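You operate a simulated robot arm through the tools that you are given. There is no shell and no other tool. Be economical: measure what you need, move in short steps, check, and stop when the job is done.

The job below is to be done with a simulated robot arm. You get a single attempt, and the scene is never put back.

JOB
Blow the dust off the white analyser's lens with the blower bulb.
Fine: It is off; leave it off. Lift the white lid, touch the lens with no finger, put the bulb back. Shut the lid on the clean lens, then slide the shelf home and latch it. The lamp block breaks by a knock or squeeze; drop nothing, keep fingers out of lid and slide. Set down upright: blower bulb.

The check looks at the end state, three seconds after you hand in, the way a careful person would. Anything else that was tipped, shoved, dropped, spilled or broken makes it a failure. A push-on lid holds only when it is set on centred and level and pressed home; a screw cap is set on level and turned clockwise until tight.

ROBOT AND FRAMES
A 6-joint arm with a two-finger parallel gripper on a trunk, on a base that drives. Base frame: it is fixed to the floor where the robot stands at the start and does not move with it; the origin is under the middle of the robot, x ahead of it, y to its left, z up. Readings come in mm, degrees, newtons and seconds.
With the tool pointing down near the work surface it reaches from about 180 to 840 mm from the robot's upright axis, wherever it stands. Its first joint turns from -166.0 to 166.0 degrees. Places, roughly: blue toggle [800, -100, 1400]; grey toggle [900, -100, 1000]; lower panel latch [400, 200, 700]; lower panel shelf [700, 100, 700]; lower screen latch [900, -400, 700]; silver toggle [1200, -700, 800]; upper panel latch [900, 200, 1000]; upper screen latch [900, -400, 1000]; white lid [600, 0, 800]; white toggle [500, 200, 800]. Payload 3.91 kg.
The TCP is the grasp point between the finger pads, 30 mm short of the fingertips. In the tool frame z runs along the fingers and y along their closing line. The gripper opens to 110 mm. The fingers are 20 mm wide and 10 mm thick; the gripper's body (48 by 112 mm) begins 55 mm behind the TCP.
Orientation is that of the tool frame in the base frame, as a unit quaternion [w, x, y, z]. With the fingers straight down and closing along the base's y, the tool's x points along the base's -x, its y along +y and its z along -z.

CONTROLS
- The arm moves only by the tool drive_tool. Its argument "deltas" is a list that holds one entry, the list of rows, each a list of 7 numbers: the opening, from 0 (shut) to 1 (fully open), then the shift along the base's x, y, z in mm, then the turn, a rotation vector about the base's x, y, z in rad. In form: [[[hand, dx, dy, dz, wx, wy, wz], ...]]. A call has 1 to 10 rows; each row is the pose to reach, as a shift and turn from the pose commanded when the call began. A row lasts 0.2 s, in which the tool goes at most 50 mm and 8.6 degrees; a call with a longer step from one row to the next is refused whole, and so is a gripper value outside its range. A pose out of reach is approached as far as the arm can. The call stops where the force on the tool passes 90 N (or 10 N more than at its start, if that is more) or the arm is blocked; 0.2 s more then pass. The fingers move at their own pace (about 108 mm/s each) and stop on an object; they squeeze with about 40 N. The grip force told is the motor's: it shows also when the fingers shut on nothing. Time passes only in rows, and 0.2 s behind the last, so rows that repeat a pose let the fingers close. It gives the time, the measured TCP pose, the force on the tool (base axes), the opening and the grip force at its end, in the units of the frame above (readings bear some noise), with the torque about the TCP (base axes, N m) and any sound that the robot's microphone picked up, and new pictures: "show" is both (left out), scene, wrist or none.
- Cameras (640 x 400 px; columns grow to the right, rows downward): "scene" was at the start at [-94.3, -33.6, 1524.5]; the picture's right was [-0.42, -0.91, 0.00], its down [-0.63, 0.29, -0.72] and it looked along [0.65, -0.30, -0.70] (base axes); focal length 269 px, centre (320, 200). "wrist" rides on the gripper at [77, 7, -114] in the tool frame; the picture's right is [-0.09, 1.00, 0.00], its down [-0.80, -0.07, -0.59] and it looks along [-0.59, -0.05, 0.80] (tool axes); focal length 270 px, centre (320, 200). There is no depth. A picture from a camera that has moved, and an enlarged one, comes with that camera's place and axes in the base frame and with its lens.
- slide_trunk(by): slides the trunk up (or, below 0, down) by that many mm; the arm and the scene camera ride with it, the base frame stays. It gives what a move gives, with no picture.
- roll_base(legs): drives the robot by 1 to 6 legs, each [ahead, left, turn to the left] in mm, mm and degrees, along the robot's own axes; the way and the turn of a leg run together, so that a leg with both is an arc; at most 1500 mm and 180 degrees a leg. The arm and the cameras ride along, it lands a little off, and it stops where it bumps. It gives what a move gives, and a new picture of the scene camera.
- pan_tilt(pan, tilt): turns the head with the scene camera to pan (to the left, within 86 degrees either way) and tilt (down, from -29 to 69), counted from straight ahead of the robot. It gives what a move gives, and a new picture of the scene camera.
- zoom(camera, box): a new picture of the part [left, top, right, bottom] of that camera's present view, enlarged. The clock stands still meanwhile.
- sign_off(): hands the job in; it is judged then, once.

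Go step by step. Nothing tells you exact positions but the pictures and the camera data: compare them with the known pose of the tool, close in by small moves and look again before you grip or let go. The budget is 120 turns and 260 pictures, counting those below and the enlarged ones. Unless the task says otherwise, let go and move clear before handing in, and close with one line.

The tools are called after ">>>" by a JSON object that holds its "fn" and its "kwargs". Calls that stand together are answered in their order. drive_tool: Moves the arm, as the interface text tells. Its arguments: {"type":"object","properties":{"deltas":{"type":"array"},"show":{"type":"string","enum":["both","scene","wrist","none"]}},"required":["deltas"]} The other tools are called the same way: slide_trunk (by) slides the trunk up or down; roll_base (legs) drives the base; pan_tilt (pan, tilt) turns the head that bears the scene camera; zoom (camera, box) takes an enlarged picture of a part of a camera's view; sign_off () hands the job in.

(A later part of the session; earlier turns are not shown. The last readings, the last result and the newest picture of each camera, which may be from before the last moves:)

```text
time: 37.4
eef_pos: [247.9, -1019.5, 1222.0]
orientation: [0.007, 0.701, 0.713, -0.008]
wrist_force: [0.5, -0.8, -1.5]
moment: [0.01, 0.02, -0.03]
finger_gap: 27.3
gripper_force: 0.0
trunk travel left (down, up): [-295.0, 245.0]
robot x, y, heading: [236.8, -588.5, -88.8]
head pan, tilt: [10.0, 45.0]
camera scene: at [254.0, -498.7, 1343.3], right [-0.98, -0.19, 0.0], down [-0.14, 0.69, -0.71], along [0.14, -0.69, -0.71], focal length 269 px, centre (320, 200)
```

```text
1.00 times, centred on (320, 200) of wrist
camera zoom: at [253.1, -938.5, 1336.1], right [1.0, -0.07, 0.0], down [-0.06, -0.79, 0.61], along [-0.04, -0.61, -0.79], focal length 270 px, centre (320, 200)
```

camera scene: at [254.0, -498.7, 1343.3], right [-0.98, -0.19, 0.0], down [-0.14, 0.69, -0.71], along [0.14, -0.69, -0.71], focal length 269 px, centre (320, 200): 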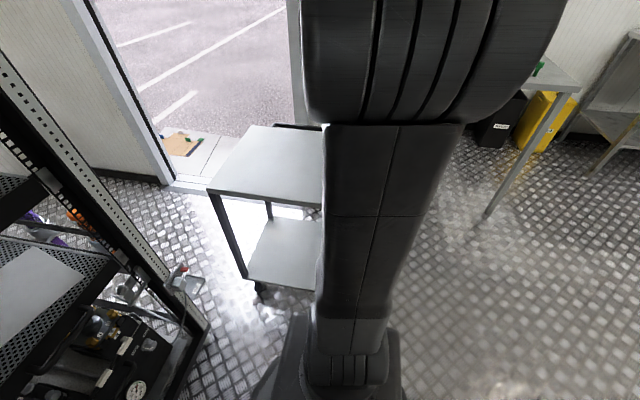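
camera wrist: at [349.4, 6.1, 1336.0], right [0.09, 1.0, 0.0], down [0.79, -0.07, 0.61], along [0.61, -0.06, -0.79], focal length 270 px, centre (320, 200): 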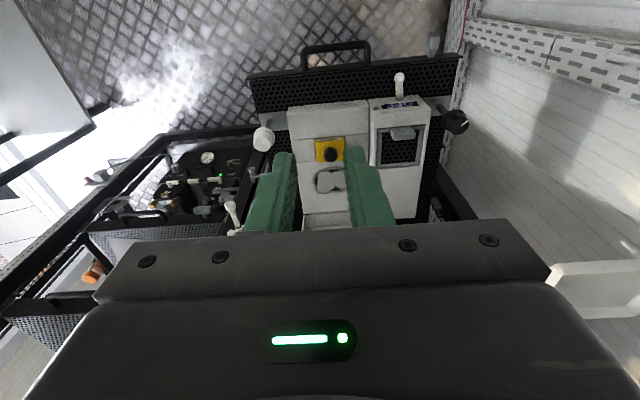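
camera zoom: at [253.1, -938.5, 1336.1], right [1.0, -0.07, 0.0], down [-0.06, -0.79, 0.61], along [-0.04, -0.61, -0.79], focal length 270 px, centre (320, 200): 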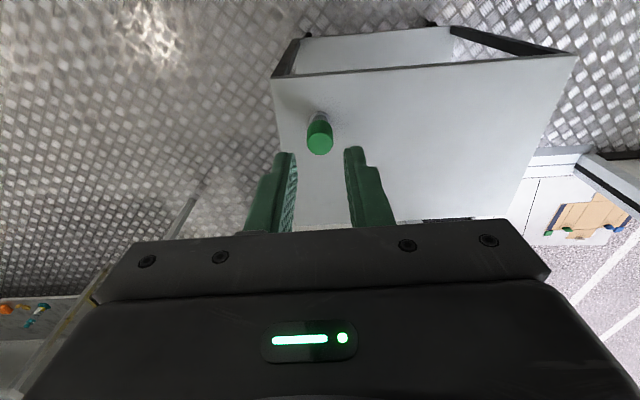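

Bulb is under the camera at about (239, −1166). I move above it with fingers open.

>>> {"fn": "drive_tool", "kwargs": {"deltas": [[[1, -2, -30, -40, 0, 0, 0], [1, -4, -60, -80, 0, 0, 0], [1, -6, -90, -120, 0, 0, 0], [1, -8, -120, -160, 0, 0, 0], [1, -9, -147, -200, 0, 0, 0], [1, -9, -147, -230, 0, 0, 0], [1, -9, -147, -230, 0, 0, 0]]]}}

>>> {"fn": "zoom", "kwargs": {"camera": "wrist", "box": [200, 0, 440, 150]}}

```text
time: 39.0
eef_pos: [240.0, -1165.2, 992.0]
orientation: [0.006, 0.701, 0.713, -0.009]
wrist_force: [-0.4, 0.1, 0.7]
moment: [-0.01, 0.01, 0.03]
finger_gap: 110.0
gripper_force: 0.0
trunk travel left (down, up): [-295.0, 245.0]
robot x, y, heading: [243.1, -594.3, -88.9]
head pan, tilt: [10.0, 45.0]
camera scene: at [254.0, -498.6, 1343.3], right [-0.98, -0.19, 0.0], down [-0.14, 0.69, -0.71], along [0.14, -0.69, -0.71], focal length 269 px, centre (320, 200)
camera wrist: at [246.4, -1085.0, 1105.3], right [1.0, -0.07, 0.0], down [-0.06, -0.79, 0.61], along [-0.04, -0.61, -0.79], focal length 270 px, centre (320, 200)
```

scene: 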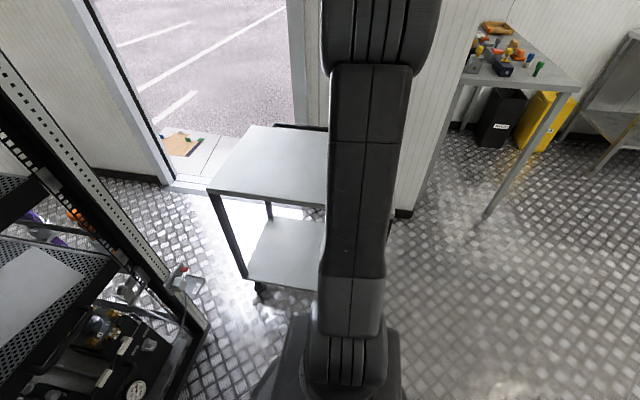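
wrist: 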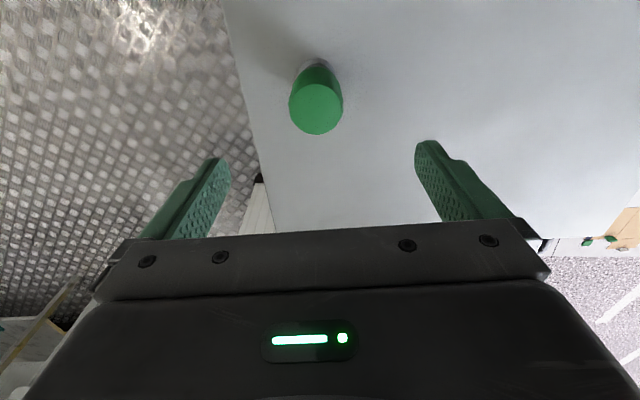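

```text
2.67 times, centred on (320, 75) of wrist
camera zoom: at [246.4, -1085.0, 1105.3], right [1.0, -0.07, 0.0], down [-0.06, -0.79, 0.61], along [-0.04, -0.61, -0.79], focal length 721 px, centre (320, 533)
```

zoom: 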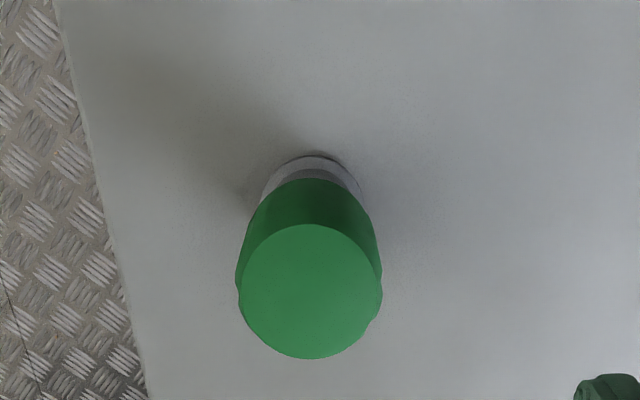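

Aligned. I descend to grip the green part mid-height.

>>> {"fn": "drive_tool", "kwargs": {"deltas": [[[1, -1, -2, -40, 0, 0, 0], [1, -1, -2, -80, 0, 0, 0], [1, -1, -2, -120, 0, 0, 0], [1, -1, -2, -156, 0, 0, 0], [1, -1, -2, -156, 0, 0, 0]]], "show": "wrist"}}

```text
time: 40.2
eef_pos: [238.6, -1166.2, 836.5]
orientation: [0.007, 0.7, 0.714, -0.008]
wrist_force: [-0.3, -0.4, -0.2]
moment: [0.01, -0.02, 0.01]
finger_gap: 110.1
gripper_force: 0.0
trunk travel left (down, up): [-295.0, 245.0]
robot x, y, heading: [237.6, -591.6, -88.8]
head pan, tilt: [10.0, 45.0]
camera wrist: at [243.5, -1086.6, 949.6], right [1.0, -0.07, 0.0], down [-0.06, -0.79, 0.61], along [-0.04, -0.61, -0.79], focal length 270 px, centre (320, 200)
```

wrist: 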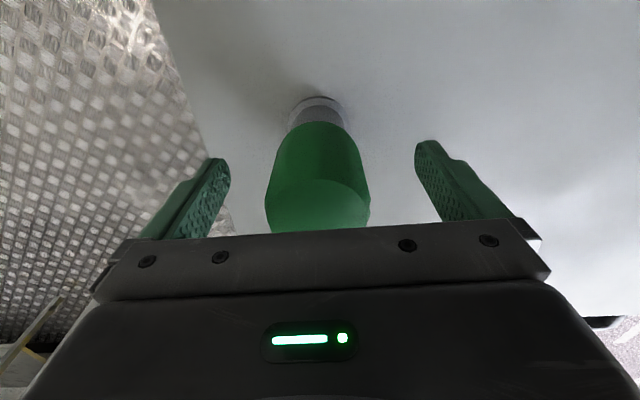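

>>> {"fn": "drive_tool", "kwargs": {"deltas": [[[0.56, 0, 0, 0, 0, 0, 0], [0.56, 0, 0, 0, 0, 0, 0], [0.5, 0, 0, 0, 0, 0, 0], [0.47, 0, 0, 0, 0, 0, 0], [0.47, 0, 0, 0, 0, 0, 0]]], "show": "wrist"}}

```text
time: 41.4
eef_pos: [238.5, -1166.3, 837.0]
orientation: [0.007, 0.701, 0.713, -0.008]
wrist_force: [-0.8, 0.1, 1.5]
moment: [-0.04, 0.08, -0.07]
finger_gap: 53.2
gripper_force: 40.1
trunk travel left (down, up): [-295.0, 245.0]
robot x, y, heading: [240.8, -591.3, -88.7]
head pan, tilt: [10.0, 45.0]
camera wrist: at [243.3, -1086.5, 950.2], right [1.0, -0.07, 0.0], down [-0.06, -0.79, 0.61], along [-0.04, -0.61, -0.79], focal length 270 px, centre (320, 200)
```

wrist: 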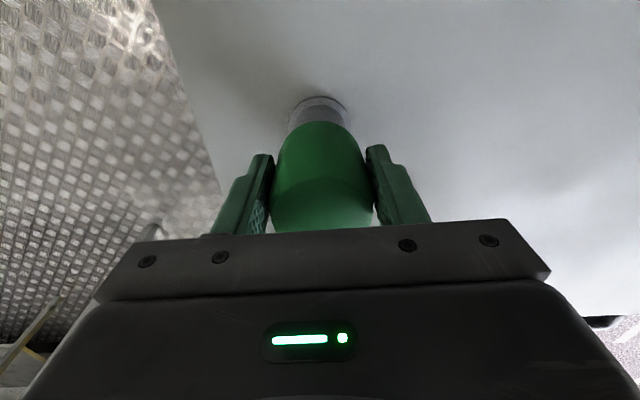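

Holding the bulb at 53 mm. I lift it.

>>> {"fn": "drive_tool", "kwargs": {"deltas": [[[0.47, 0, 0, 20, 0, 0, 0], [0.47, 0, 0, 60, 0, 0, 0], [0.47, 0, 0, 100, 0, 0, 0], [0.47, 0, 20, 150, 0, 0, 0], [0.47, 0, 60, 190, 0, 0, 0], [0.47, 0, 100, 225, 0, 0, 0], [0.47, 0, 145, 245, 0, 0, 0], [0.47, 0, 145, 245, 0, 0, 0]]]}}

```text
refused: row 4 steps farther than a row can; nothing moved
```

>>> {"fn": "drive_tool", "kwargs": {"deltas": [[[0.47, 0, 0, 20, 0, 0, 0], [0.47, 0, 0, 60, 0, 0, 0], [0.47, 0, 0, 100, 0, 0, 0], [0.47, 0, 10, 145, 0, 0, 0], [0.47, 0, 40, 180, 0, 0, 0], [0.47, 0, 70, 210, 0, 0, 0], [0.47, 0, 105, 240, 0, 0, 0], [0.47, 0, 145, 245, 0, 0, 0], [0.47, 0, 145, 245, 0, 0, 0]]]}}

```text
time: 43.4
eef_pos: [236.0, -1019.9, 1082.5]
orientation: [0.007, 0.701, 0.713, -0.008]
wrist_force: [0.7, 0.4, -1.3]
moment: [-0.01, 0.04, 0.02]
finger_gap: 52.7
gripper_force: 40.0
trunk travel left (down, up): [-295.0, 245.0]
robot x, y, heading: [241.7, -588.2, -88.7]
head pan, tilt: [10.0, 45.0]
camera scene: at [253.9, -498.3, 1343.2], right [-0.98, -0.19, 0.0], down [-0.14, 0.69, -0.71], along [0.14, -0.69, -0.71], focal length 269 px, centre (320, 200)
camera wrist: at [242.2, -939.9, 1196.6], right [1.0, -0.07, 0.0], down [-0.06, -0.79, 0.61], along [-0.04, -0.61, -0.79], focal length 270 px, centre (320, 200)
```

scene: 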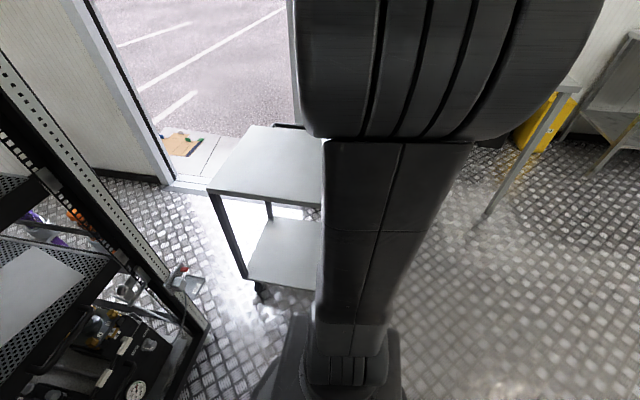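
wrist: 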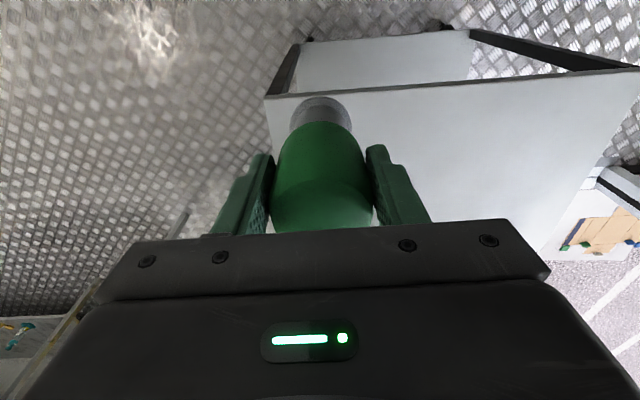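

Bulb held firmly. Driving back to the analyser.

>>> {"fn": "roll_base", "kwargs": {"legs": [[-590, -236, 0], [0, 0, 88.8]]}}

>>> {"fn": "zoom", "kwargs": {"camera": "wrist", "box": [0, 0, 640, 400]}}

```text
time: 50.7
eef_pos: [423.8, -27.0, 1083.4]
orientation: [0.01, 0.004, 1.0, -0.001]
wrist_force: [0.2, -0.4, -1.7]
moment: [-0.02, 0.02, -0.01]
finger_gap: 52.7
gripper_force: 39.8
trunk travel left (down, up): [-295.0, 245.0]
robot x, y, heading: [-9.3, -15.6, -0.1]
head pan, tilt: [10.0, 45.0]
camera scene: at [-95.1, 3.2, 1343.3], right [0.17, -0.99, 0.0], down [-0.7, -0.12, -0.71], along [0.7, 0.12, -0.71], focal length 269 px, centre (320, 200)
```

scene: 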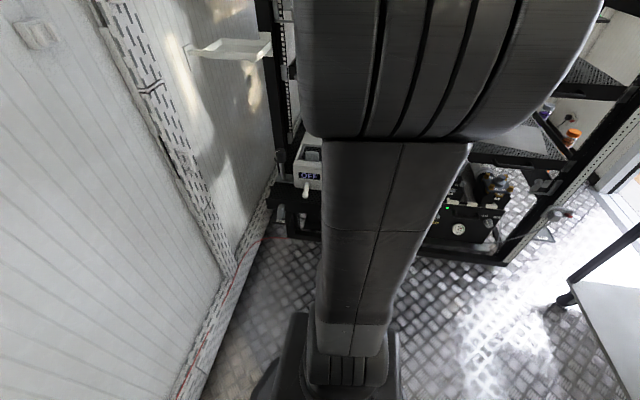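

```text
1.00 times, centred on (320, 200) of wrist
camera zoom: at [344.6, -19.0, 1196.5], right [0.1, 1.0, 0.0], down [0.79, -0.08, 0.61], along [0.61, -0.06, -0.79], focal length 270 px, centre (320, 200)
```

zoom: 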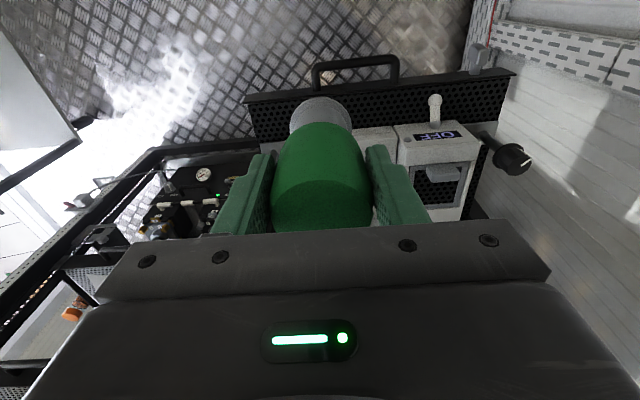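

Lens at (706, 2, 797). The lid stands just behind it, so I'll pitch the bulb 20° and aim along its axis at the lens. First a standoff position.

>>> {"fn": "drive_tool", "kwargs": {"deltas": [[[0.47, 20, 5, 0, 0, -0.08, 0], [0.47, 50, 12, 0, 0, -0.17, 0], [0.47, 85, 18, 0, 0, -0.26, 0], [0.47, 125, 24, 0, 0, -0.349, 0], [0.47, 165, 29, 0, 0, -0.349, 0], [0.47, 195, 29, -30, 0, -0.349, 0], [0.47, 210, 29, -60, 0, -0.349, 0], [0.47, 210, 29, -60, 0, -0.349, 0]]]}}

>>> {"fn": "zoom", "kwargs": {"camera": "wrist", "box": [220, 40, 460, 190]}}

```text
time: 52.5
eef_pos: [634.1, 1.9, 1021.0]
orientation: [0.184, 0.004, 0.983, -0.001]
wrist_force: [0.0, 0.3, -1.0]
moment: [-0.01, 0.04, 0.01]
finger_gap: 52.7
gripper_force: 39.7
trunk travel left (down, up): [-295.0, 245.0]
robot x, y, heading: [-5.3, -9.4, -0.3]
head pan, tilt: [10.0, 45.0]
camera scene: at [-94.8, 3.3, 1343.3], right [0.17, -0.99, 0.0], down [-0.7, -0.12, -0.71], along [0.7, 0.12, -0.71], focal length 269 px, centre (320, 200)
camera wrist: at [520.8, 10.6, 1100.7], right [0.09, 1.0, 0.03], down [0.53, -0.08, 0.84], along [0.84, -0.06, -0.54], focal length 270 px, centre (320, 200)
```

scene: 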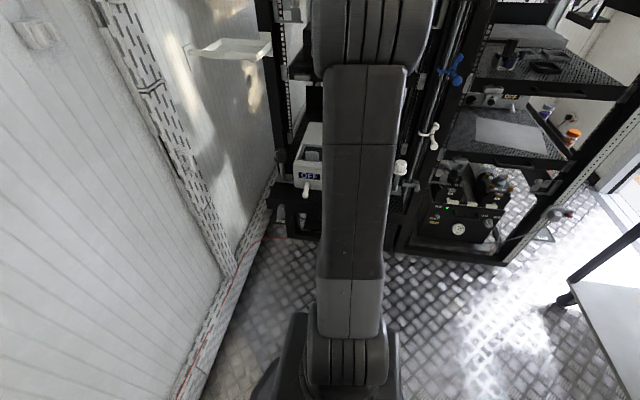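
wrist: 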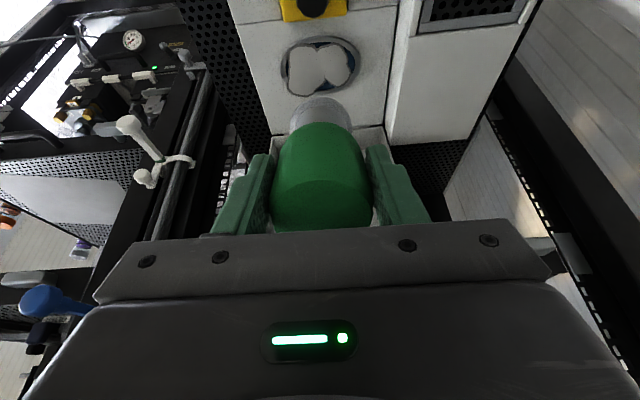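

```text
2.67 times, centred on (340, 115) of wrist
camera zoom: at [520.8, 10.6, 1100.7], right [0.09, 1.0, 0.03], down [0.53, -0.08, 0.84], along [0.84, -0.06, -0.54], focal length 721 px, centre (267, 427)
```

zoom: 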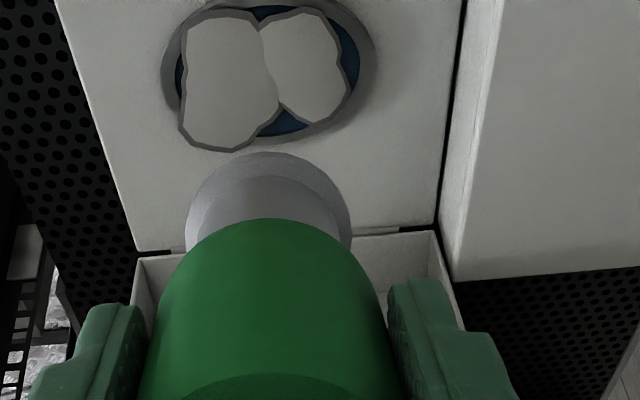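

Lens confirmed at (706, 4, 797). I move down so the nozzle is ~40 mm off, on axis.

>>> {"fn": "drive_tool", "kwargs": {"deltas": [[[0.47, 8, 1, -32, 0, 0, 0], [0.47, 15, 2, -64, 0, 0, 0], [0.47, 23, 2, -94, 0, 0, 0], [0.47, 23, 2, -94, 0, 0, 0]]], "show": "wrist"}}

>>> {"fn": "zoom", "kwargs": {"camera": "wrist", "box": [220, 40, 460, 190]}}

```text
time: 53.5
eef_pos: [656.9, 3.6, 928.5]
orientation: [0.184, 0.006, 0.983, 0.0]
wrist_force: [-0.7, -0.6, -0.6]
moment: [0.0, 0.01, -0.02]
finger_gap: 52.9
gripper_force: 40.5
trunk travel left (down, up): [-295.0, 245.0]
robot x, y, heading: [-5.4, -10.8, -0.4]
head pan, tilt: [10.0, 45.0]
camera wrist: at [544.7, 11.8, 1008.3], right [0.09, 1.0, 0.03], down [0.53, -0.08, 0.84], along [0.84, -0.06, -0.54], focal length 270 px, centre (320, 200)
```

wrist: 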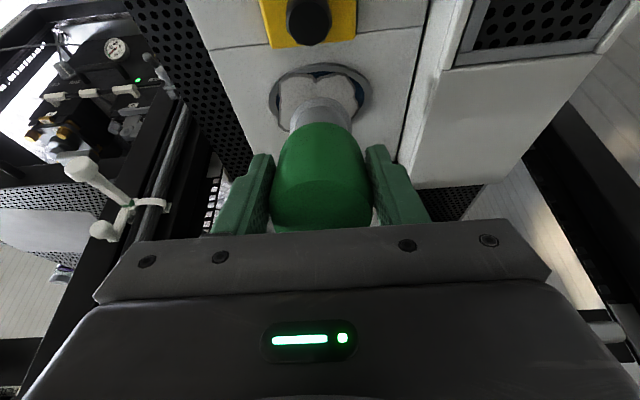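

```text
2.67 times, centred on (340, 115) of wrist
camera zoom: at [544.7, 11.8, 1008.3], right [0.09, 1.0, 0.03], down [0.53, -0.08, 0.84], along [0.84, -0.06, -0.54], focal length 721 px, centre (267, 427)
```

zoom: 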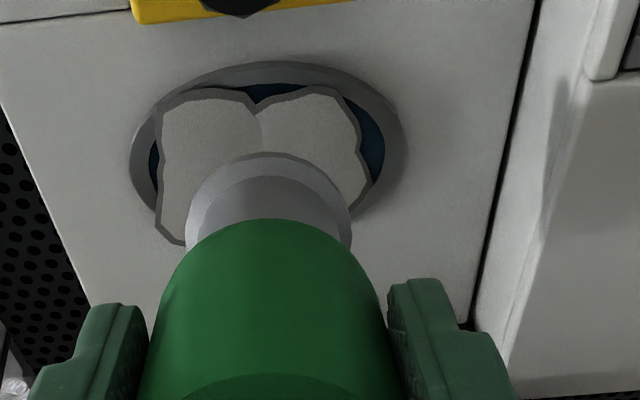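

On target. I squeeze the bulb.

>>> {"fn": "drive_tool", "kwargs": {"deltas": [[[0.2, 0, 0, 0, 0, 0, 0], [0.2, 0, 0, 0, 0, 0, 0], [0.2, 0, 0, 0, 0, 0, 0]]], "show": "wrist"}}

>>> {"fn": "zoom", "kwargs": {"camera": "wrist", "box": [220, 40, 460, 190]}}

```text
time: 54.3
eef_pos: [657.4, 3.0, 929.5]
orientation: [0.183, 0.004, 0.983, -0.001]
wrist_force: [-1.3, 0.3, -0.1]
moment: [0.0, 0.03, 0.01]
finger_gap: 52.8
gripper_force: 39.9
trunk travel left (down, up): [-295.0, 245.0]
robot x, y, heading: [-7.6, -12.2, -0.3]
head pan, tilt: [10.0, 45.0]
camera wrist: at [544.5, 11.9, 1008.6], right [0.09, 1.0, 0.03], down [0.53, -0.08, 0.84], along [0.84, -0.06, -0.54], focal length 270 px, centre (320, 200)
```

wrist: 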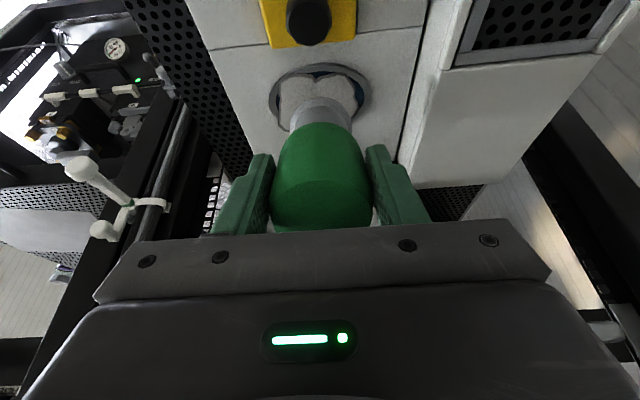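

```text
2.67 times, centred on (340, 115) of wrist
camera zoom: at [544.5, 11.9, 1008.6], right [0.09, 1.0, 0.03], down [0.53, -0.08, 0.84], along [0.84, -0.06, -0.54], focal length 721 px, centre (267, 427)
```

zoom: 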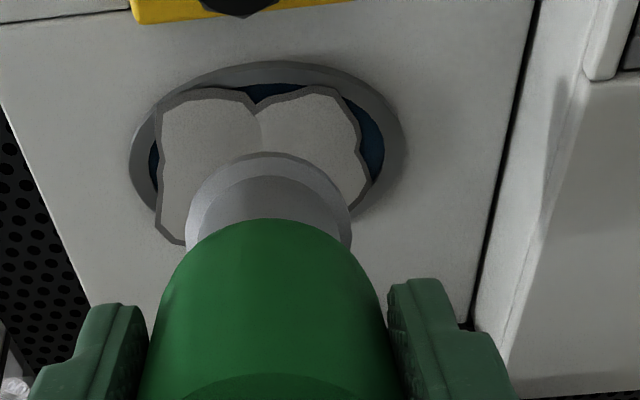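

No puff from simply holding on; the squeeze likely needs to be a fresh one. I test whether the grip can be eased slightly without losing the bulb, after backing away from the lens sideways a little higher.

>>> {"fn": "drive_tool", "kwargs": {"deltas": [[[0.475, 0, 0, 0, 0, 0, 0], [0.475, 0, 0, 0, 0, 0, 0]]], "show": "none"}}

>>> {"fn": "drive_tool", "kwargs": {"deltas": [[[0.478, 0, 0, 0, 0, 0, 0], [0.478, 0, 0, 0, 0, 0, 0]]], "show": "none"}}

```text
time: 54.9
eef_pos: [658.7, 3.8, 928.5]
orientation: [0.183, 0.004, 0.983, -0.001]
wrist_force: [0.7, -0.4, 0.5]
moment: [0.02, 0.02, -0.04]
finger_gap: 53.5
gripper_force: 20.5
trunk travel left (down, up): [-295.0, 245.0]
robot x, y, heading: [-8.9, -13.1, -0.3]
head pan, tilt: [10.0, 45.0]
```

```text
time: 55.5
eef_pos: [657.9, 3.4, 929.3]
orientation: [0.184, 0.005, 0.983, -0.001]
wrist_force: [-1.2, -0.7, -1.0]
moment: [0.0, 0.06, -0.01]
finger_gap: 53.3
gripper_force: 31.4
trunk travel left (down, up): [-295.0, 245.0]
robot x, y, heading: [-3.4, -7.7, -0.4]
head pan, tilt: [10.0, 45.0]
```

Grip force scales with command. I squeeze again from the eased state.

>>> {"fn": "drive_tool", "kwargs": {"deltas": [[[0.481, 0, 0, 0, 0, 0, 0], [0.481, 0, 0, 0, 0, 0, 0]]], "show": "none"}}

>>> {"fn": "drive_tool", "kwargs": {"deltas": [[[0.1, 0, 0, 0, 0, 0, 0], [0.1, 0, 0, 0, 0, 0, 0], [0.1, 0, 0, 0, 0, 0, 0]]], "show": "wrist"}}

```text
time: 56.1
eef_pos: [658.1, 3.4, 928.7]
orientation: [0.184, 0.004, 0.983, -0.001]
wrist_force: [0.7, -0.8, -0.3]
moment: [-0.03, 0.01, 0.01]
finger_gap: 53.8
gripper_force: 8.9
trunk travel left (down, up): [-295.0, 245.0]
robot x, y, heading: [-5.2, -11.8, -0.4]
head pan, tilt: [10.0, 45.0]
```

```text
time: 56.9
eef_pos: [658.5, 3.1, 929.1]
orientation: [0.184, 0.005, 0.983, -0.001]
wrist_force: [-0.2, 0.4, 1.0]
moment: [0.03, 0.02, 0.01]
finger_gap: 52.7
gripper_force: 39.7
trunk travel left (down, up): [-295.0, 245.0]
robot x, y, heading: [-7.5, -15.1, -0.6]
head pan, tilt: [10.0, 45.0]
camera wrist: at [544.5, 11.9, 1008.6], right [0.09, 1.0, 0.03], down [0.53, -0.08, 0.84], along [0.84, -0.06, -0.54], focal length 270 px, centre (320, 200)
```

wrist: 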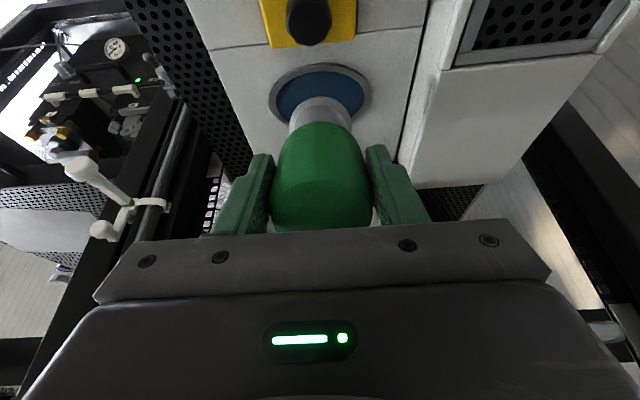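

The dust is gone. I withdraw up and back and check the lens.

>>> {"fn": "drive_tool", "kwargs": {"deltas": [[[0.3, -8, 0, 32, 0, 0, 0], [0.3, -15, 0, 64, 0, 0, 0], [0.3, -23, 0, 94, 0, 0, 0], [0.3, -40, 0, 130, 0, 0.08, 0], [0.3, -75, 0, 150, 0, 0.17, 0], [0.3, -115, 0, 155, 0, 0.26, 0], [0.3, -155, 0, 155, 0, 0.349, 0], [0.3, -195, 0, 155, 0, 0.349, 0], [0.3, -230, 0, 155, 0, 0.349, 0], [0.3, -230, 0, 155, 0, 0.349, 0]]]}}

>>> {"fn": "zoom", "kwargs": {"camera": "wrist", "box": [240, 60, 480, 210]}}

```text
time: 59.1
eef_pos: [427.0, 1.5, 1082.6]
orientation: [0.009, 0.004, 1.0, -0.001]
wrist_force: [-0.7, -0.3, 0.0]
moment: [0.01, -0.01, -0.01]
finger_gap: 52.8
gripper_force: 39.8
trunk travel left (down, up): [-295.0, 245.0]
robot x, y, heading: [-6.8, -15.3, -0.1]
head pan, tilt: [10.0, 45.0]
camera scene: at [-95.3, 3.2, 1343.3], right [0.17, -0.99, 0.0], down [-0.7, -0.12, -0.71], along [0.7, 0.12, -0.71], focal length 269 px, centre (320, 200)
camera wrist: at [348.2, 9.8, 1197.0], right [0.1, 1.0, 0.0], down [0.79, -0.08, 0.61], along [0.61, -0.06, -0.79], focal length 270 px, centre (320, 200)
```

scene: 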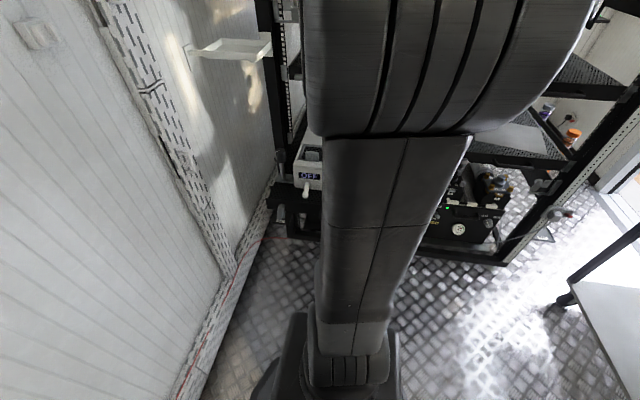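
wrist: 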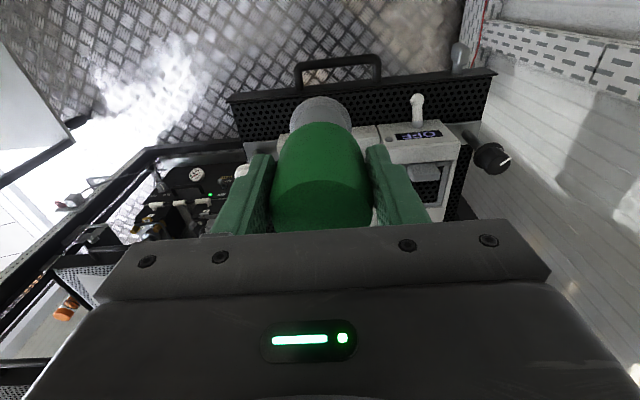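

```text
2.67 times, centred on (360, 135) of wrist
camera zoom: at [348.2, 9.8, 1197.0], right [0.1, 1.0, 0.0], down [0.79, -0.08, 0.61], along [0.61, -0.06, -0.79], focal length 721 px, centre (213, 373)
```

zoom: 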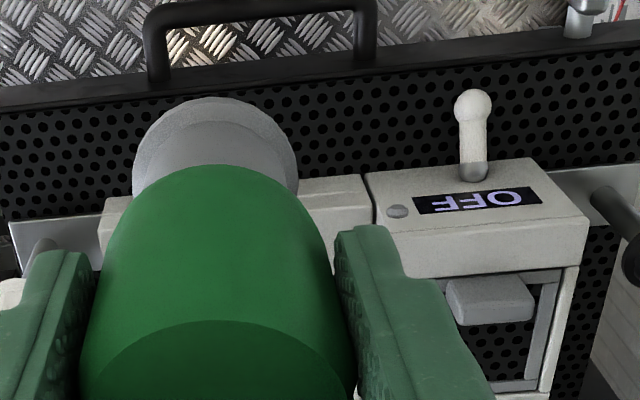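

Now I take the bulb back to the cart.

>>> {"fn": "roll_base", "kwargs": {"legs": [[0, 0, -88.7], [580, 232, 0]]}}

>>> {"fn": "zoom", "kwargs": {"camera": "wrist", "box": [0, 0, 640, 400]}}

```text
time: 66.5
eef_pos: [237.6, -1039.6, 1084.6]
orientation: [0.008, 0.708, 0.706, -0.008]
wrist_force: [0.3, -0.6, -0.5]
moment: [-0.01, -0.03, 0.04]
finger_gap: 52.9
gripper_force: 40.5
trunk travel left (down, up): [-295.0, 245.0]
robot x, y, heading: [223.6, -602.7, -89.9]
head pan, tilt: [10.0, 45.0]
camera scene: at [236.9, -513.7, 1343.3], right [-0.98, -0.17, 0.0], down [-0.12, 0.7, -0.71], along [0.12, -0.7, -0.71], focal length 269 px, centre (320, 200)
```

scene: 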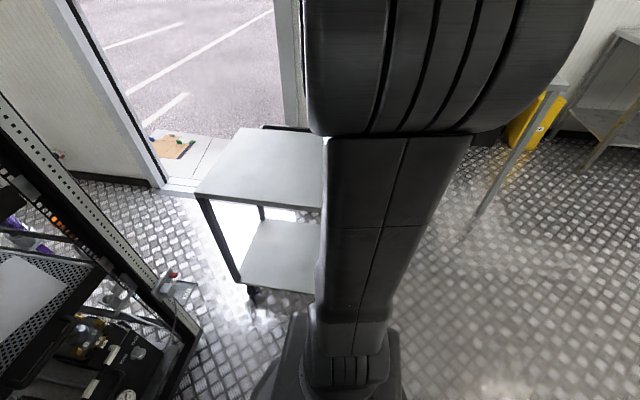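

```text
1.00 times, centred on (320, 200) of wrist
camera zoom: at [244.3, -959.2, 1197.0], right [1.0, -0.09, 0.0], down [-0.07, -0.79, 0.61], along [-0.06, -0.61, -0.79], focal length 270 px, centre (320, 200)
```

zoom: 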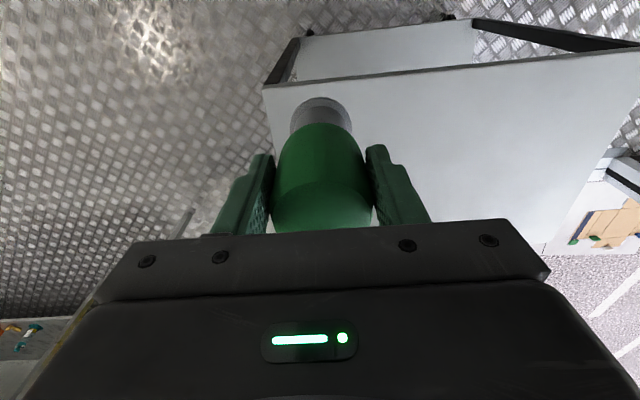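

Over the cart again; I descend at the original spot, stopping just above the surface.

>>> {"fn": "drive_tool", "kwargs": {"deltas": [[[0.3, 0, -40, -20, 0, 0, 0], [0.3, 0, -80, -50, 0, 0, 0], [0.3, 1, -110, -85, 0, 0, 0], [0.3, 1, -127, -125, 0, 0, 0], [0.3, 1, -127, -165, 0, 0, 0], [0.3, 1, -127, -205, 0, 0, 0], [0.3, 1, -127, -232, 0, 0, 0], [0.3, 1, -127, -241, 0, 0, 0], [0.3, 1, -127, -241, 0, 0, 0]]], "show": "wrist"}}

```text
time: 68.5
eef_pos: [238.1, -1167.6, 841.1]
orientation: [0.006, 0.708, 0.706, -0.008]
wrist_force: [0.5, 0.0, 0.1]
moment: [0.01, -0.01, -0.04]
finger_gap: 52.8
gripper_force: 40.3
trunk travel left (down, up): [-295.0, 245.0]
robot x, y, heading: [223.0, -602.7, -90.0]
head pan, tilt: [10.0, 45.0]
camera wrist: at [245.2, -1086.9, 955.2], right [1.0, -0.09, 0.0], down [-0.07, -0.79, 0.61], along [-0.06, -0.61, -0.79], focal length 270 px, centre (320, 200)
```

wrist: 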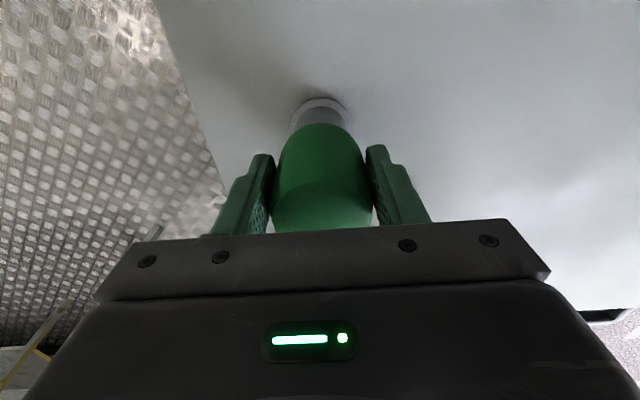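

Just above the surface. I lower in 1 mm steps until contact.

>>> {"fn": "drive_tool", "kwargs": {"deltas": [[[0.3, 0, 0, -2, 0, 0, 0], [0.3, 0, 0, -3, 0, 0, 0], [0.3, 0, 0, -4, 0, 0, 0], [0.3, 0, 0, -4.5, 0, 0, 0]]], "show": "none"}}

```text
time: 69.5
eef_pos: [239.5, -1168.0, 837.6]
orientation: [0.006, 0.709, 0.705, -0.008]
wrist_force: [0.3, 0.3, -0.5]
moment: [0.01, 0.0, -0.04]
finger_gap: 52.8
gripper_force: 40.1
trunk travel left (down, up): [-295.0, 245.0]
robot x, y, heading: [221.5, -607.7, -89.9]
head pan, tilt: [10.0, 45.0]
```

>>> {"fn": "drive_tool", "kwargs": {"deltas": [[[0.3, 0, 0, -0.7, 0, 0, 0], [0.3, 0, 0, -1.4, 0, 0, 0], [0.3, 0, 0, -1.4, 0, 0, 0]]], "show": "none"}}

```text
time: 70.3
eef_pos: [236.3, -1166.1, 837.5]
orientation: [0.008, 0.708, 0.706, -0.009]
wrist_force: [-0.4, 0.2, 9.6]
moment: [-0.18, -0.06, 0.02]
finger_gap: 52.7
gripper_force: 40.1
trunk travel left (down, up): [-295.0, 245.0]
robot x, y, heading: [223.1, -600.9, -90.3]
head pan, tilt: [10.0, 45.0]
```

Contact (≈10 N). I release and look.

>>> {"fn": "drive_tool", "kwargs": {"deltas": [[[0.5, 0, 0, 0.5, 0, 0, 0], [0.55, 0, 0, 0.5, 0, 0, 0], [0.7, 0, 0, 0.5, 0, 0, 0], [1, 0, 0, 0.5, 0, 0, 0], [1, 0, 0, 0.5, 0, 0, 0], [1, 0, 0, 0.5, 0, 0, 0]]], "show": "wrist"}}

```text
time: 71.7
eef_pos: [238.1, -1166.8, 837.1]
orientation: [0.007, 0.708, 0.706, -0.008]
wrist_force: [0.1, 0.8, 0.2]
moment: [-0.03, 0.02, 0.01]
finger_gap: 110.0
gripper_force: 0.0
trunk travel left (down, up): [-295.0, 245.0]
robot x, y, heading: [222.4, -606.0, -90.1]
head pan, tilt: [10.0, 45.0]
camera wrist: at [245.5, -1086.0, 950.4], right [1.0, -0.09, 0.0], down [-0.07, -0.79, 0.61], along [-0.06, -0.61, -0.79], focal length 270 px, centre (320, 200)
```

wrist: 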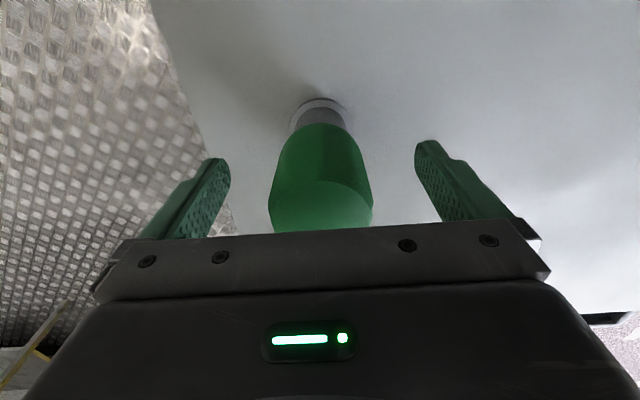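

The bulb stands. I rise straight up and retract.

>>> {"fn": "drive_tool", "kwargs": {"deltas": [[[1, 0, 0, 40, 0, 0, 0], [1, 0, 0, 80, 0, 0, 0], [1, 0, 0, 120, 0, 0, 0], [1, 0, 0, 160, 0, 0, 0], [1, 0, 30, 195, 0, 0, 0], [1, 0, 60, 230, 0, 0, 0], [1, 0, 90, 265, 0, 0, 0], [1, 0, 120, 300, 0, 0, 0], [1, 0, 130, 345, 0, 0, 0], [1, 0, 130, 370, 0, 0, 0]]], "show": "wrist"}}

>>> {"fn": "roll_base", "kwargs": {"legs": [[-601, -222, 0], [0, 0, 90]]}}

>>> {"fn": "zoom", "kwargs": {"camera": "wrist", "box": [0, 0, 640, 400]}}

```text
time: 73.9
eef_pos: [239.4, -1034.9, 1209.1]
orientation: [0.007, 0.708, 0.706, -0.008]
wrist_force: [-0.4, -0.5, -0.4]
moment: [-0.01, 0.02, 0.0]
finger_gap: 110.0
gripper_force: 0.0
trunk travel left (down, up): [-295.0, 245.0]
robot x, y, heading: [218.6, -603.5, -90.0]
head pan, tilt: [10.0, 45.0]
camera wrist: at [246.3, -954.6, 1322.0], right [1.0, -0.09, 0.0], down [-0.07, -0.79, 0.61], along [-0.06, -0.61, -0.79], focal length 270 px, centre (320, 200)
```

wrist: 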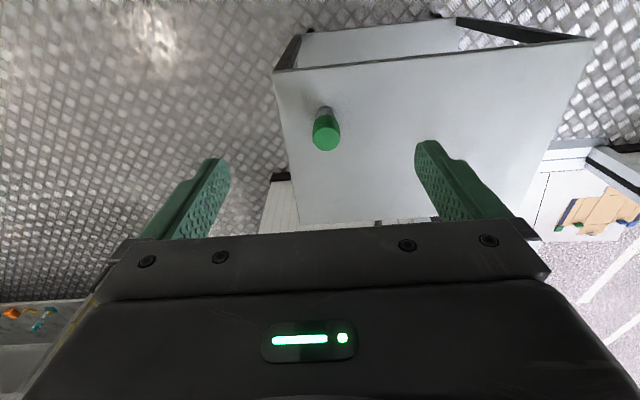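

```text
time: 81.4
eef_pos: [428.2, 20.7, 1207.8]
orientation: [0.01, -0.01, 1.0, -0.001]
wrist_force: [0.5, 0.5, 0.3]
moment: [-0.02, 0.02, 0.0]
finger_gap: 110.0
gripper_force: 0.0
trunk travel left (down, up): [-295.0, 245.0]
robot x, y, heading: [3.1, -5.9, 1.3]
head pan, tilt: [10.0, 45.0]
camera scene: at [-90.2, 5.9, 1343.3], right [0.2, -0.98, 0.0], down [-0.69, -0.14, -0.71], along [0.69, 0.14, -0.71], focal length 269 px, centre (320, 200)
```

scene: 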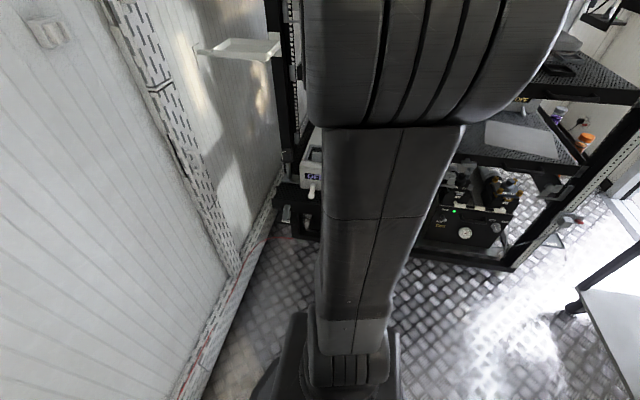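

```text
1.00 times, centred on (320, 200) of wrist
camera zoom: at [348.8, 26.5, 1321.6], right [0.07, 1.0, 0.0], down [0.79, -0.05, 0.61], along [0.61, -0.04, -0.79], focal length 270 px, centre (320, 200)
```

zoom: 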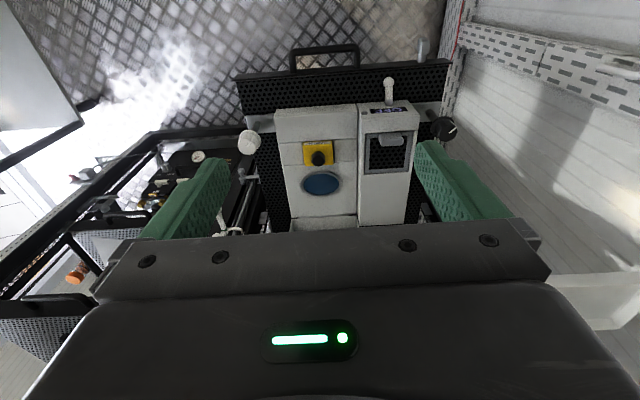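

Lens is clean blue. Next, close the lid: I nudge the base 45 mm forward (the shelf moved in as much) and set the tool back to the pinch orientation.

>>> {"fn": "roll_base", "kwargs": {"legs": [[45, 0, -1.2]]}}

>>> {"fn": "drive_tool", "kwargs": {"deltas": [[[0.3, 15, -3, 0, -0.025, -0.024, 0.1412], [0.3, 30, -6, 0, -0.05, -0.049, 0.2825], [0.3, 45, -9, 0, -0.075, -0.074, 0.4237], [0.3, 60, -12, 10, -0.1, -0.099, 0.5649], [0.3, 75, -15, 20, -0.1245, -0.123, 0.7061], [0.3, 90, -18, 30, -0.149, -0.148, 0.8474], [0.3, 105, -20, 35, -0.174, -0.172, 0.9886], [0.3, 120, -20, 40, -0.199, -0.197, 1.1298], [0.3, 130, -20, 40, -0.224, -0.221, 1.271], [0.3, 140, -20, 40, -0.249, -0.245, 1.4123]]], "show": "none"}}

>>> {"fn": "drive_tool", "kwargs": {"deltas": [[[0.3, 0, 0, 0, -0.012, -0.012, 0.06], [0.3, 0, 0, 0, -0.022, -0.02, 0.12], [0.3, 0, 0, 0, -0.022, -0.02, 0.12]]]}}

```text
time: 82.3
eef_pos: [474.8, 12.1, 1207.7]
orientation: [0.01, 0.001, 1.0, 0.0]
wrist_force: [-0.9, -0.6, 0.4]
moment: [0.02, 0.01, 0.02]
finger_gap: 109.8
gripper_force: 0.0
trunk travel left (down, up): [-295.0, 245.0]
robot x, y, heading: [44.5, -5.7, 0.2]
head pan, tilt: [10.0, 45.0]
camera scene: at [-44.2, 8.3, 1343.3], right [0.18, -0.98, 0.0], down [-0.7, -0.12, -0.71], along [0.7, 0.12, -0.71], focal length 269 px, centre (320, 200)
```

scene: 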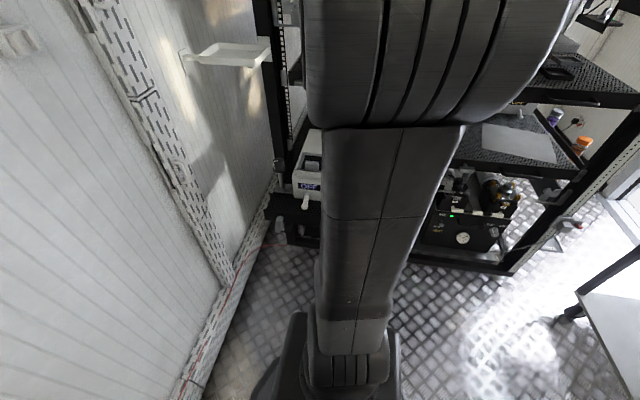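

```text
time: 84.5
eef_pos: [615.1, -8.2, 1247.4]
orientation: [0.121, -0.647, 0.745, -0.109]
wrist_force: [0.2, -0.2, 0.1]
moment: [0.01, 0.01, -0.01]
finger_gap: 33.0
gripper_force: 0.1
trunk travel left (down, up): [-295.0, 245.0]
robot x, y, heading: [41.6, -4.9, 0.0]
head pan, tilt: [10.0, 45.0]
```

```text
time: 85.3
eef_pos: [614.4, -7.7, 1247.8]
orientation: [0.129, -0.69, 0.702, -0.117]
wrist_force: [0.1, 1.0, 0.4]
moment: [-0.03, 0.0, 0.02]
finger_gap: 32.9
gripper_force: 0.0
trunk travel left (down, up): [-295.0, 245.0]
robot x, y, heading: [43.6, -7.0, 0.3]
head pan, tilt: [10.0, 45.0]
camera scene: at [-44.6, 8.2, 1343.3], right [0.18, -0.98, 0.0], down [-0.7, -0.12, -0.71], along [0.7, 0.12, -0.71], focal length 269 px, centre (320, 200)
camera wrist: at [568.2, -85.6, 1352.5], right [-0.94, 0.11, -0.33], down [-0.12, 0.79, 0.6], along [0.33, 0.6, -0.73], focal length 270 px, centre (320, 200)
```

scene: 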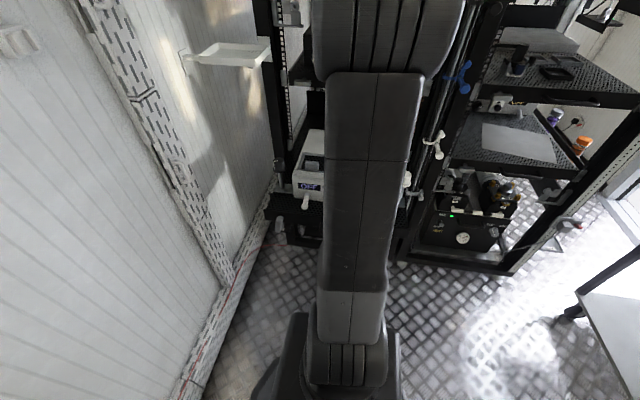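
wrist: 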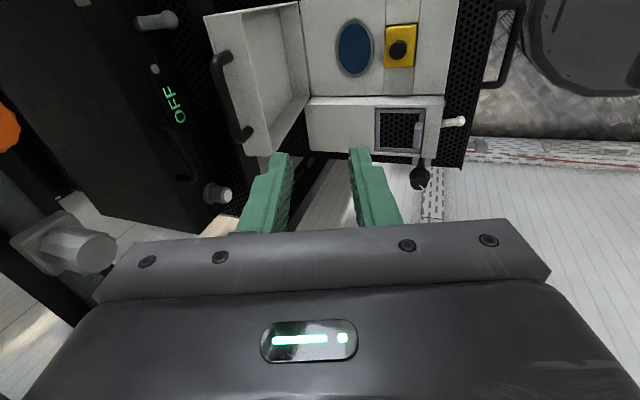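

Bar still at ~(775, −3, 1107). I approach to a point 80 mm back along the tool axis.

>>> {"fn": "drive_tool", "kwargs": {"deltas": [[[0.31, 35, 2, 0, 0, 0, 0], [0.31, 70, 4, 0, 0, 0, 0], [0.31, 100, 6, -10, 0, 0, 0], [0.31, 131, 7, -48, 0, 0, 0], [0.31, 131, 7, -48, 0, 0, 0]]], "show": "wrist"}}

>>> {"fn": "zoom", "kwargs": {"camera": "wrist", "box": [200, 40, 440, 190]}}

```text
time: 86.5
eef_pos: [745.7, 0.0, 1199.6]
orientation: [0.126, -0.689, 0.704, -0.116]
wrist_force: [-0.1, 0.2, 0.3]
moment: [0.03, 0.03, -0.02]
finger_gap: 34.1
gripper_force: 0.1
trunk travel left (down, up): [-295.0, 245.0]
robot x, y, heading: [43.8, -5.2, 0.1]
head pan, tilt: [10.0, 45.0]
camera wrist: at [698.6, -77.4, 1303.5], right [-0.94, 0.11, -0.33], down [-0.12, 0.79, 0.6], along [0.33, 0.6, -0.73], focal length 270 px, centre (320, 200)
```

wrist: 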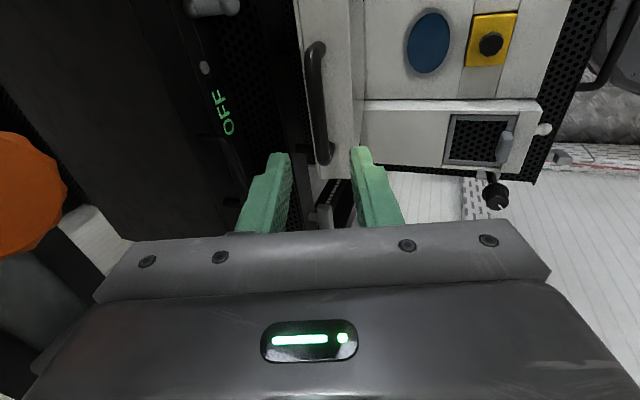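

```text
2.67 times, centred on (320, 115) of wrist
camera zoom: at [698.6, -77.4, 1303.5], right [-0.94, 0.11, -0.33], down [-0.12, 0.79, 0.6], along [0.33, 0.6, -0.73], focal length 721 px, centre (320, 427)
```

zoom: 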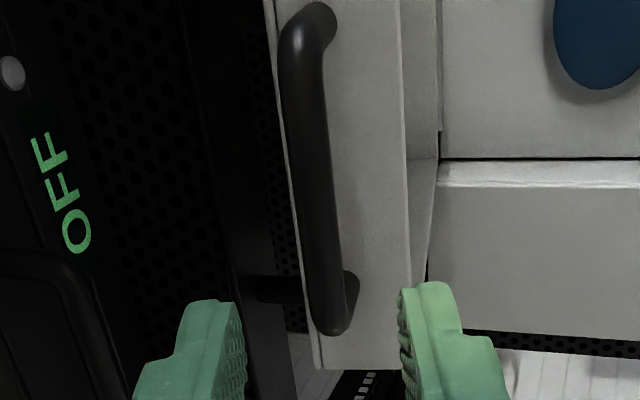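

>>> {"fn": "drive_tool", "kwargs": {"deltas": [[[0.31, 9, -1, -26, 0, 0, 0], [0.31, 18, -2, -52, 0, 0, 0], [0.31, 27.5, -2, -77, 0, 0, 0], [0.31, 27.5, -2, -77, 0, 0, 0]]], "show": "wrist"}}

>>> {"fn": "zoom", "kwargs": {"camera": "wrist", "box": [200, 90, 440, 240]}}

```text
time: 87.5
eef_pos: [772.6, -2.8, 1122.2]
orientation: [0.127, -0.69, 0.703, -0.116]
wrist_force: [0.1, -0.1, 1.3]
moment: [0.0, -0.01, -0.01]
finger_gap: 34.0
gripper_force: 0.1
trunk travel left (down, up): [-295.0, 245.0]
robot x, y, heading: [44.7, -9.1, 0.2]
head pan, tilt: [10.0, 45.0]
camera wrist: at [726.6, -81.2, 1226.7], right [-0.94, 0.11, -0.33], down [-0.12, 0.79, 0.6], along [0.33, 0.6, -0.73], focal length 270 px, centre (320, 200)
```

wrist: 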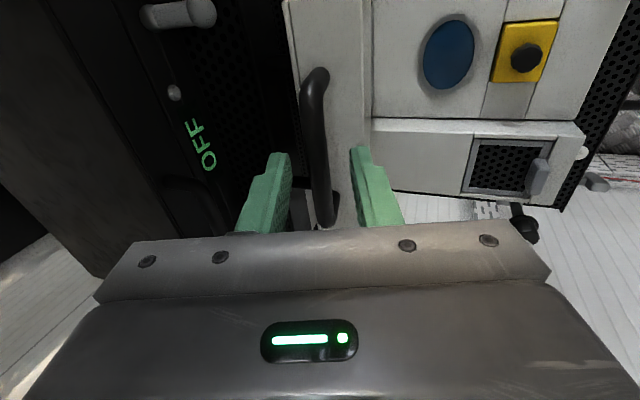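

```text
2.67 times, centred on (320, 165) of wrist
camera zoom: at [726.6, -81.2, 1226.7], right [-0.94, 0.11, -0.33], down [-0.12, 0.79, 0.6], along [0.33, 0.6, -0.73], focal length 721 px, centre (320, 293)
```

zoom: 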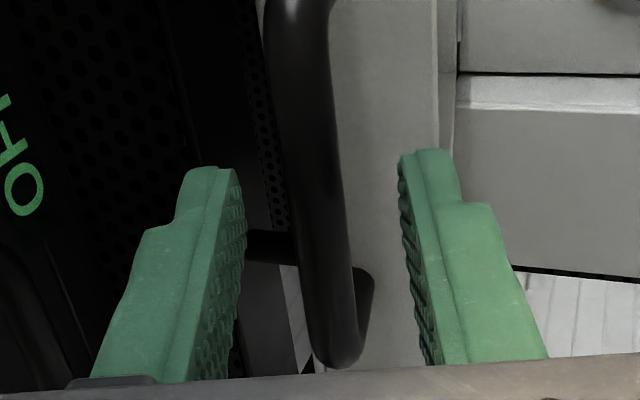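

Bar is between the fingers. Closing.

>>> {"fn": "drive_tool", "kwargs": {"deltas": [[[0.05, 0, 0, 0, 0, 0, 0], [0.05, 0, 0, 0, 0, 0, 0], [0.05, 0, 0, 0, 0, 0, 0]]], "show": "none"}}

```text
time: 88.3
eef_pos: [773.1, -4.0, 1121.6]
orientation: [0.127, -0.69, 0.703, -0.115]
wrist_force: [0.7, -0.9, 0.9]
moment: [-0.32, -0.02, 0.8]
finger_gap: 12.5
gripper_force: 45.2
trunk travel left (down, up): [-295.0, 245.0]
robot x, y, heading: [44.2, -7.6, 0.1]
head pan, tilt: [10.0, 45.0]
```

Gripped. I start closing along the reverse arc and check that the lid, not the shelf, moves.

>>> {"fn": "drive_tool", "kwargs": {"deltas": [[[0.05, -14, 0, -1, 0, 0, 0], [0.05, -30.5, 0, -3.7, 0, 0, 0], [0.05, -46.3, 0, -6.9, 0, 0, 0], [0.05, -61.9, 0, -11, 0, 0, 0], [0.05, -61.9, 0, -11, 0, 0, 0]]], "show": "wrist"}}

```text
time: 89.5
eef_pos: [711.4, -4.8, 1111.4]
orientation: [0.126, -0.69, 0.704, -0.115]
wrist_force: [2.4, -7.4, -8.3]
moment: [-0.95, 0.05, 0.63]
finger_gap: 12.8
gripper_force: 45.3
trunk travel left (down, up): [-295.0, 245.0]
robot x, y, heading: [42.0, -6.9, -0.1]
head pan, tilt: [10.0, 45.0]
camera wrist: at [664.7, -81.4, 1215.3], right [-0.94, 0.11, -0.33], down [-0.12, 0.79, 0.6], along [0.33, 0.6, -0.73], focal length 270 px, centre (320, 200)
```

wrist: 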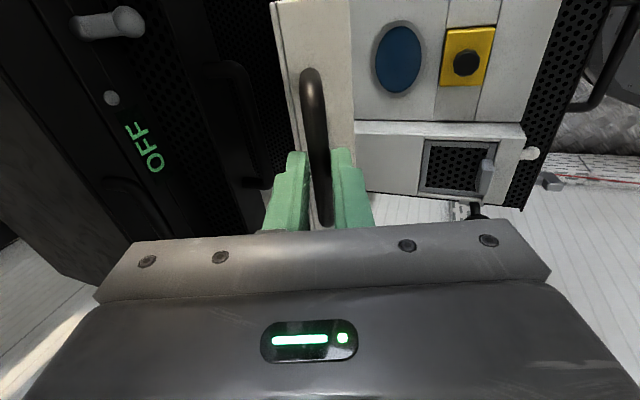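

The lid follows and the shelf stays. Continuing down.

>>> {"fn": "drive_tool", "kwargs": {"deltas": [[[0.05, -30.6, -1, -10.5, 0, 0, 0], [0.05, -59.8, -1, -24.1, 0, 0, 0], [0.05, -87.5, -1, -40.7, 0, 0, 0], [0.05, -113.3, -1, -60.2, 0, 0, 0], [0.05, -136.9, -1, -82.2, 0, 0, 0], [0.05, -158.1, -1, -106.6, 0, 0, 0], [0.05, -158.1, -1, -106.6, 0, 0, 0]]], "show": "wrist"}}

```text
time: 91.1
eef_pos: [550.5, -2.7, 1003.9]
orientation: [0.128, -0.69, 0.703, -0.115]
wrist_force: [0.5, -0.3, 0.5]
moment: [-0.03, 0.03, 0.01]
finger_gap: 5.4
gripper_force: 0.1
trunk travel left (down, up): [-295.0, 245.0]
robot x, y, heading: [45.3, -5.2, 0.1]
head pan, tilt: [10.0, 45.0]
camera wrist: at [505.4, -80.5, 1109.4], right [-0.94, 0.11, -0.33], down [-0.12, 0.79, 0.6], along [0.33, 0.6, -0.73], focal length 270 px, centre (320, 200)
```

wrist: 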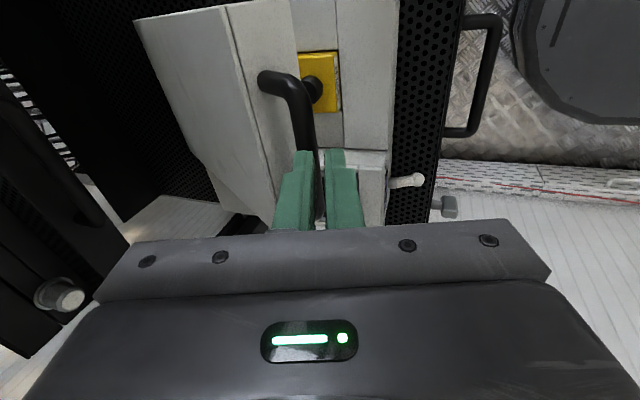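

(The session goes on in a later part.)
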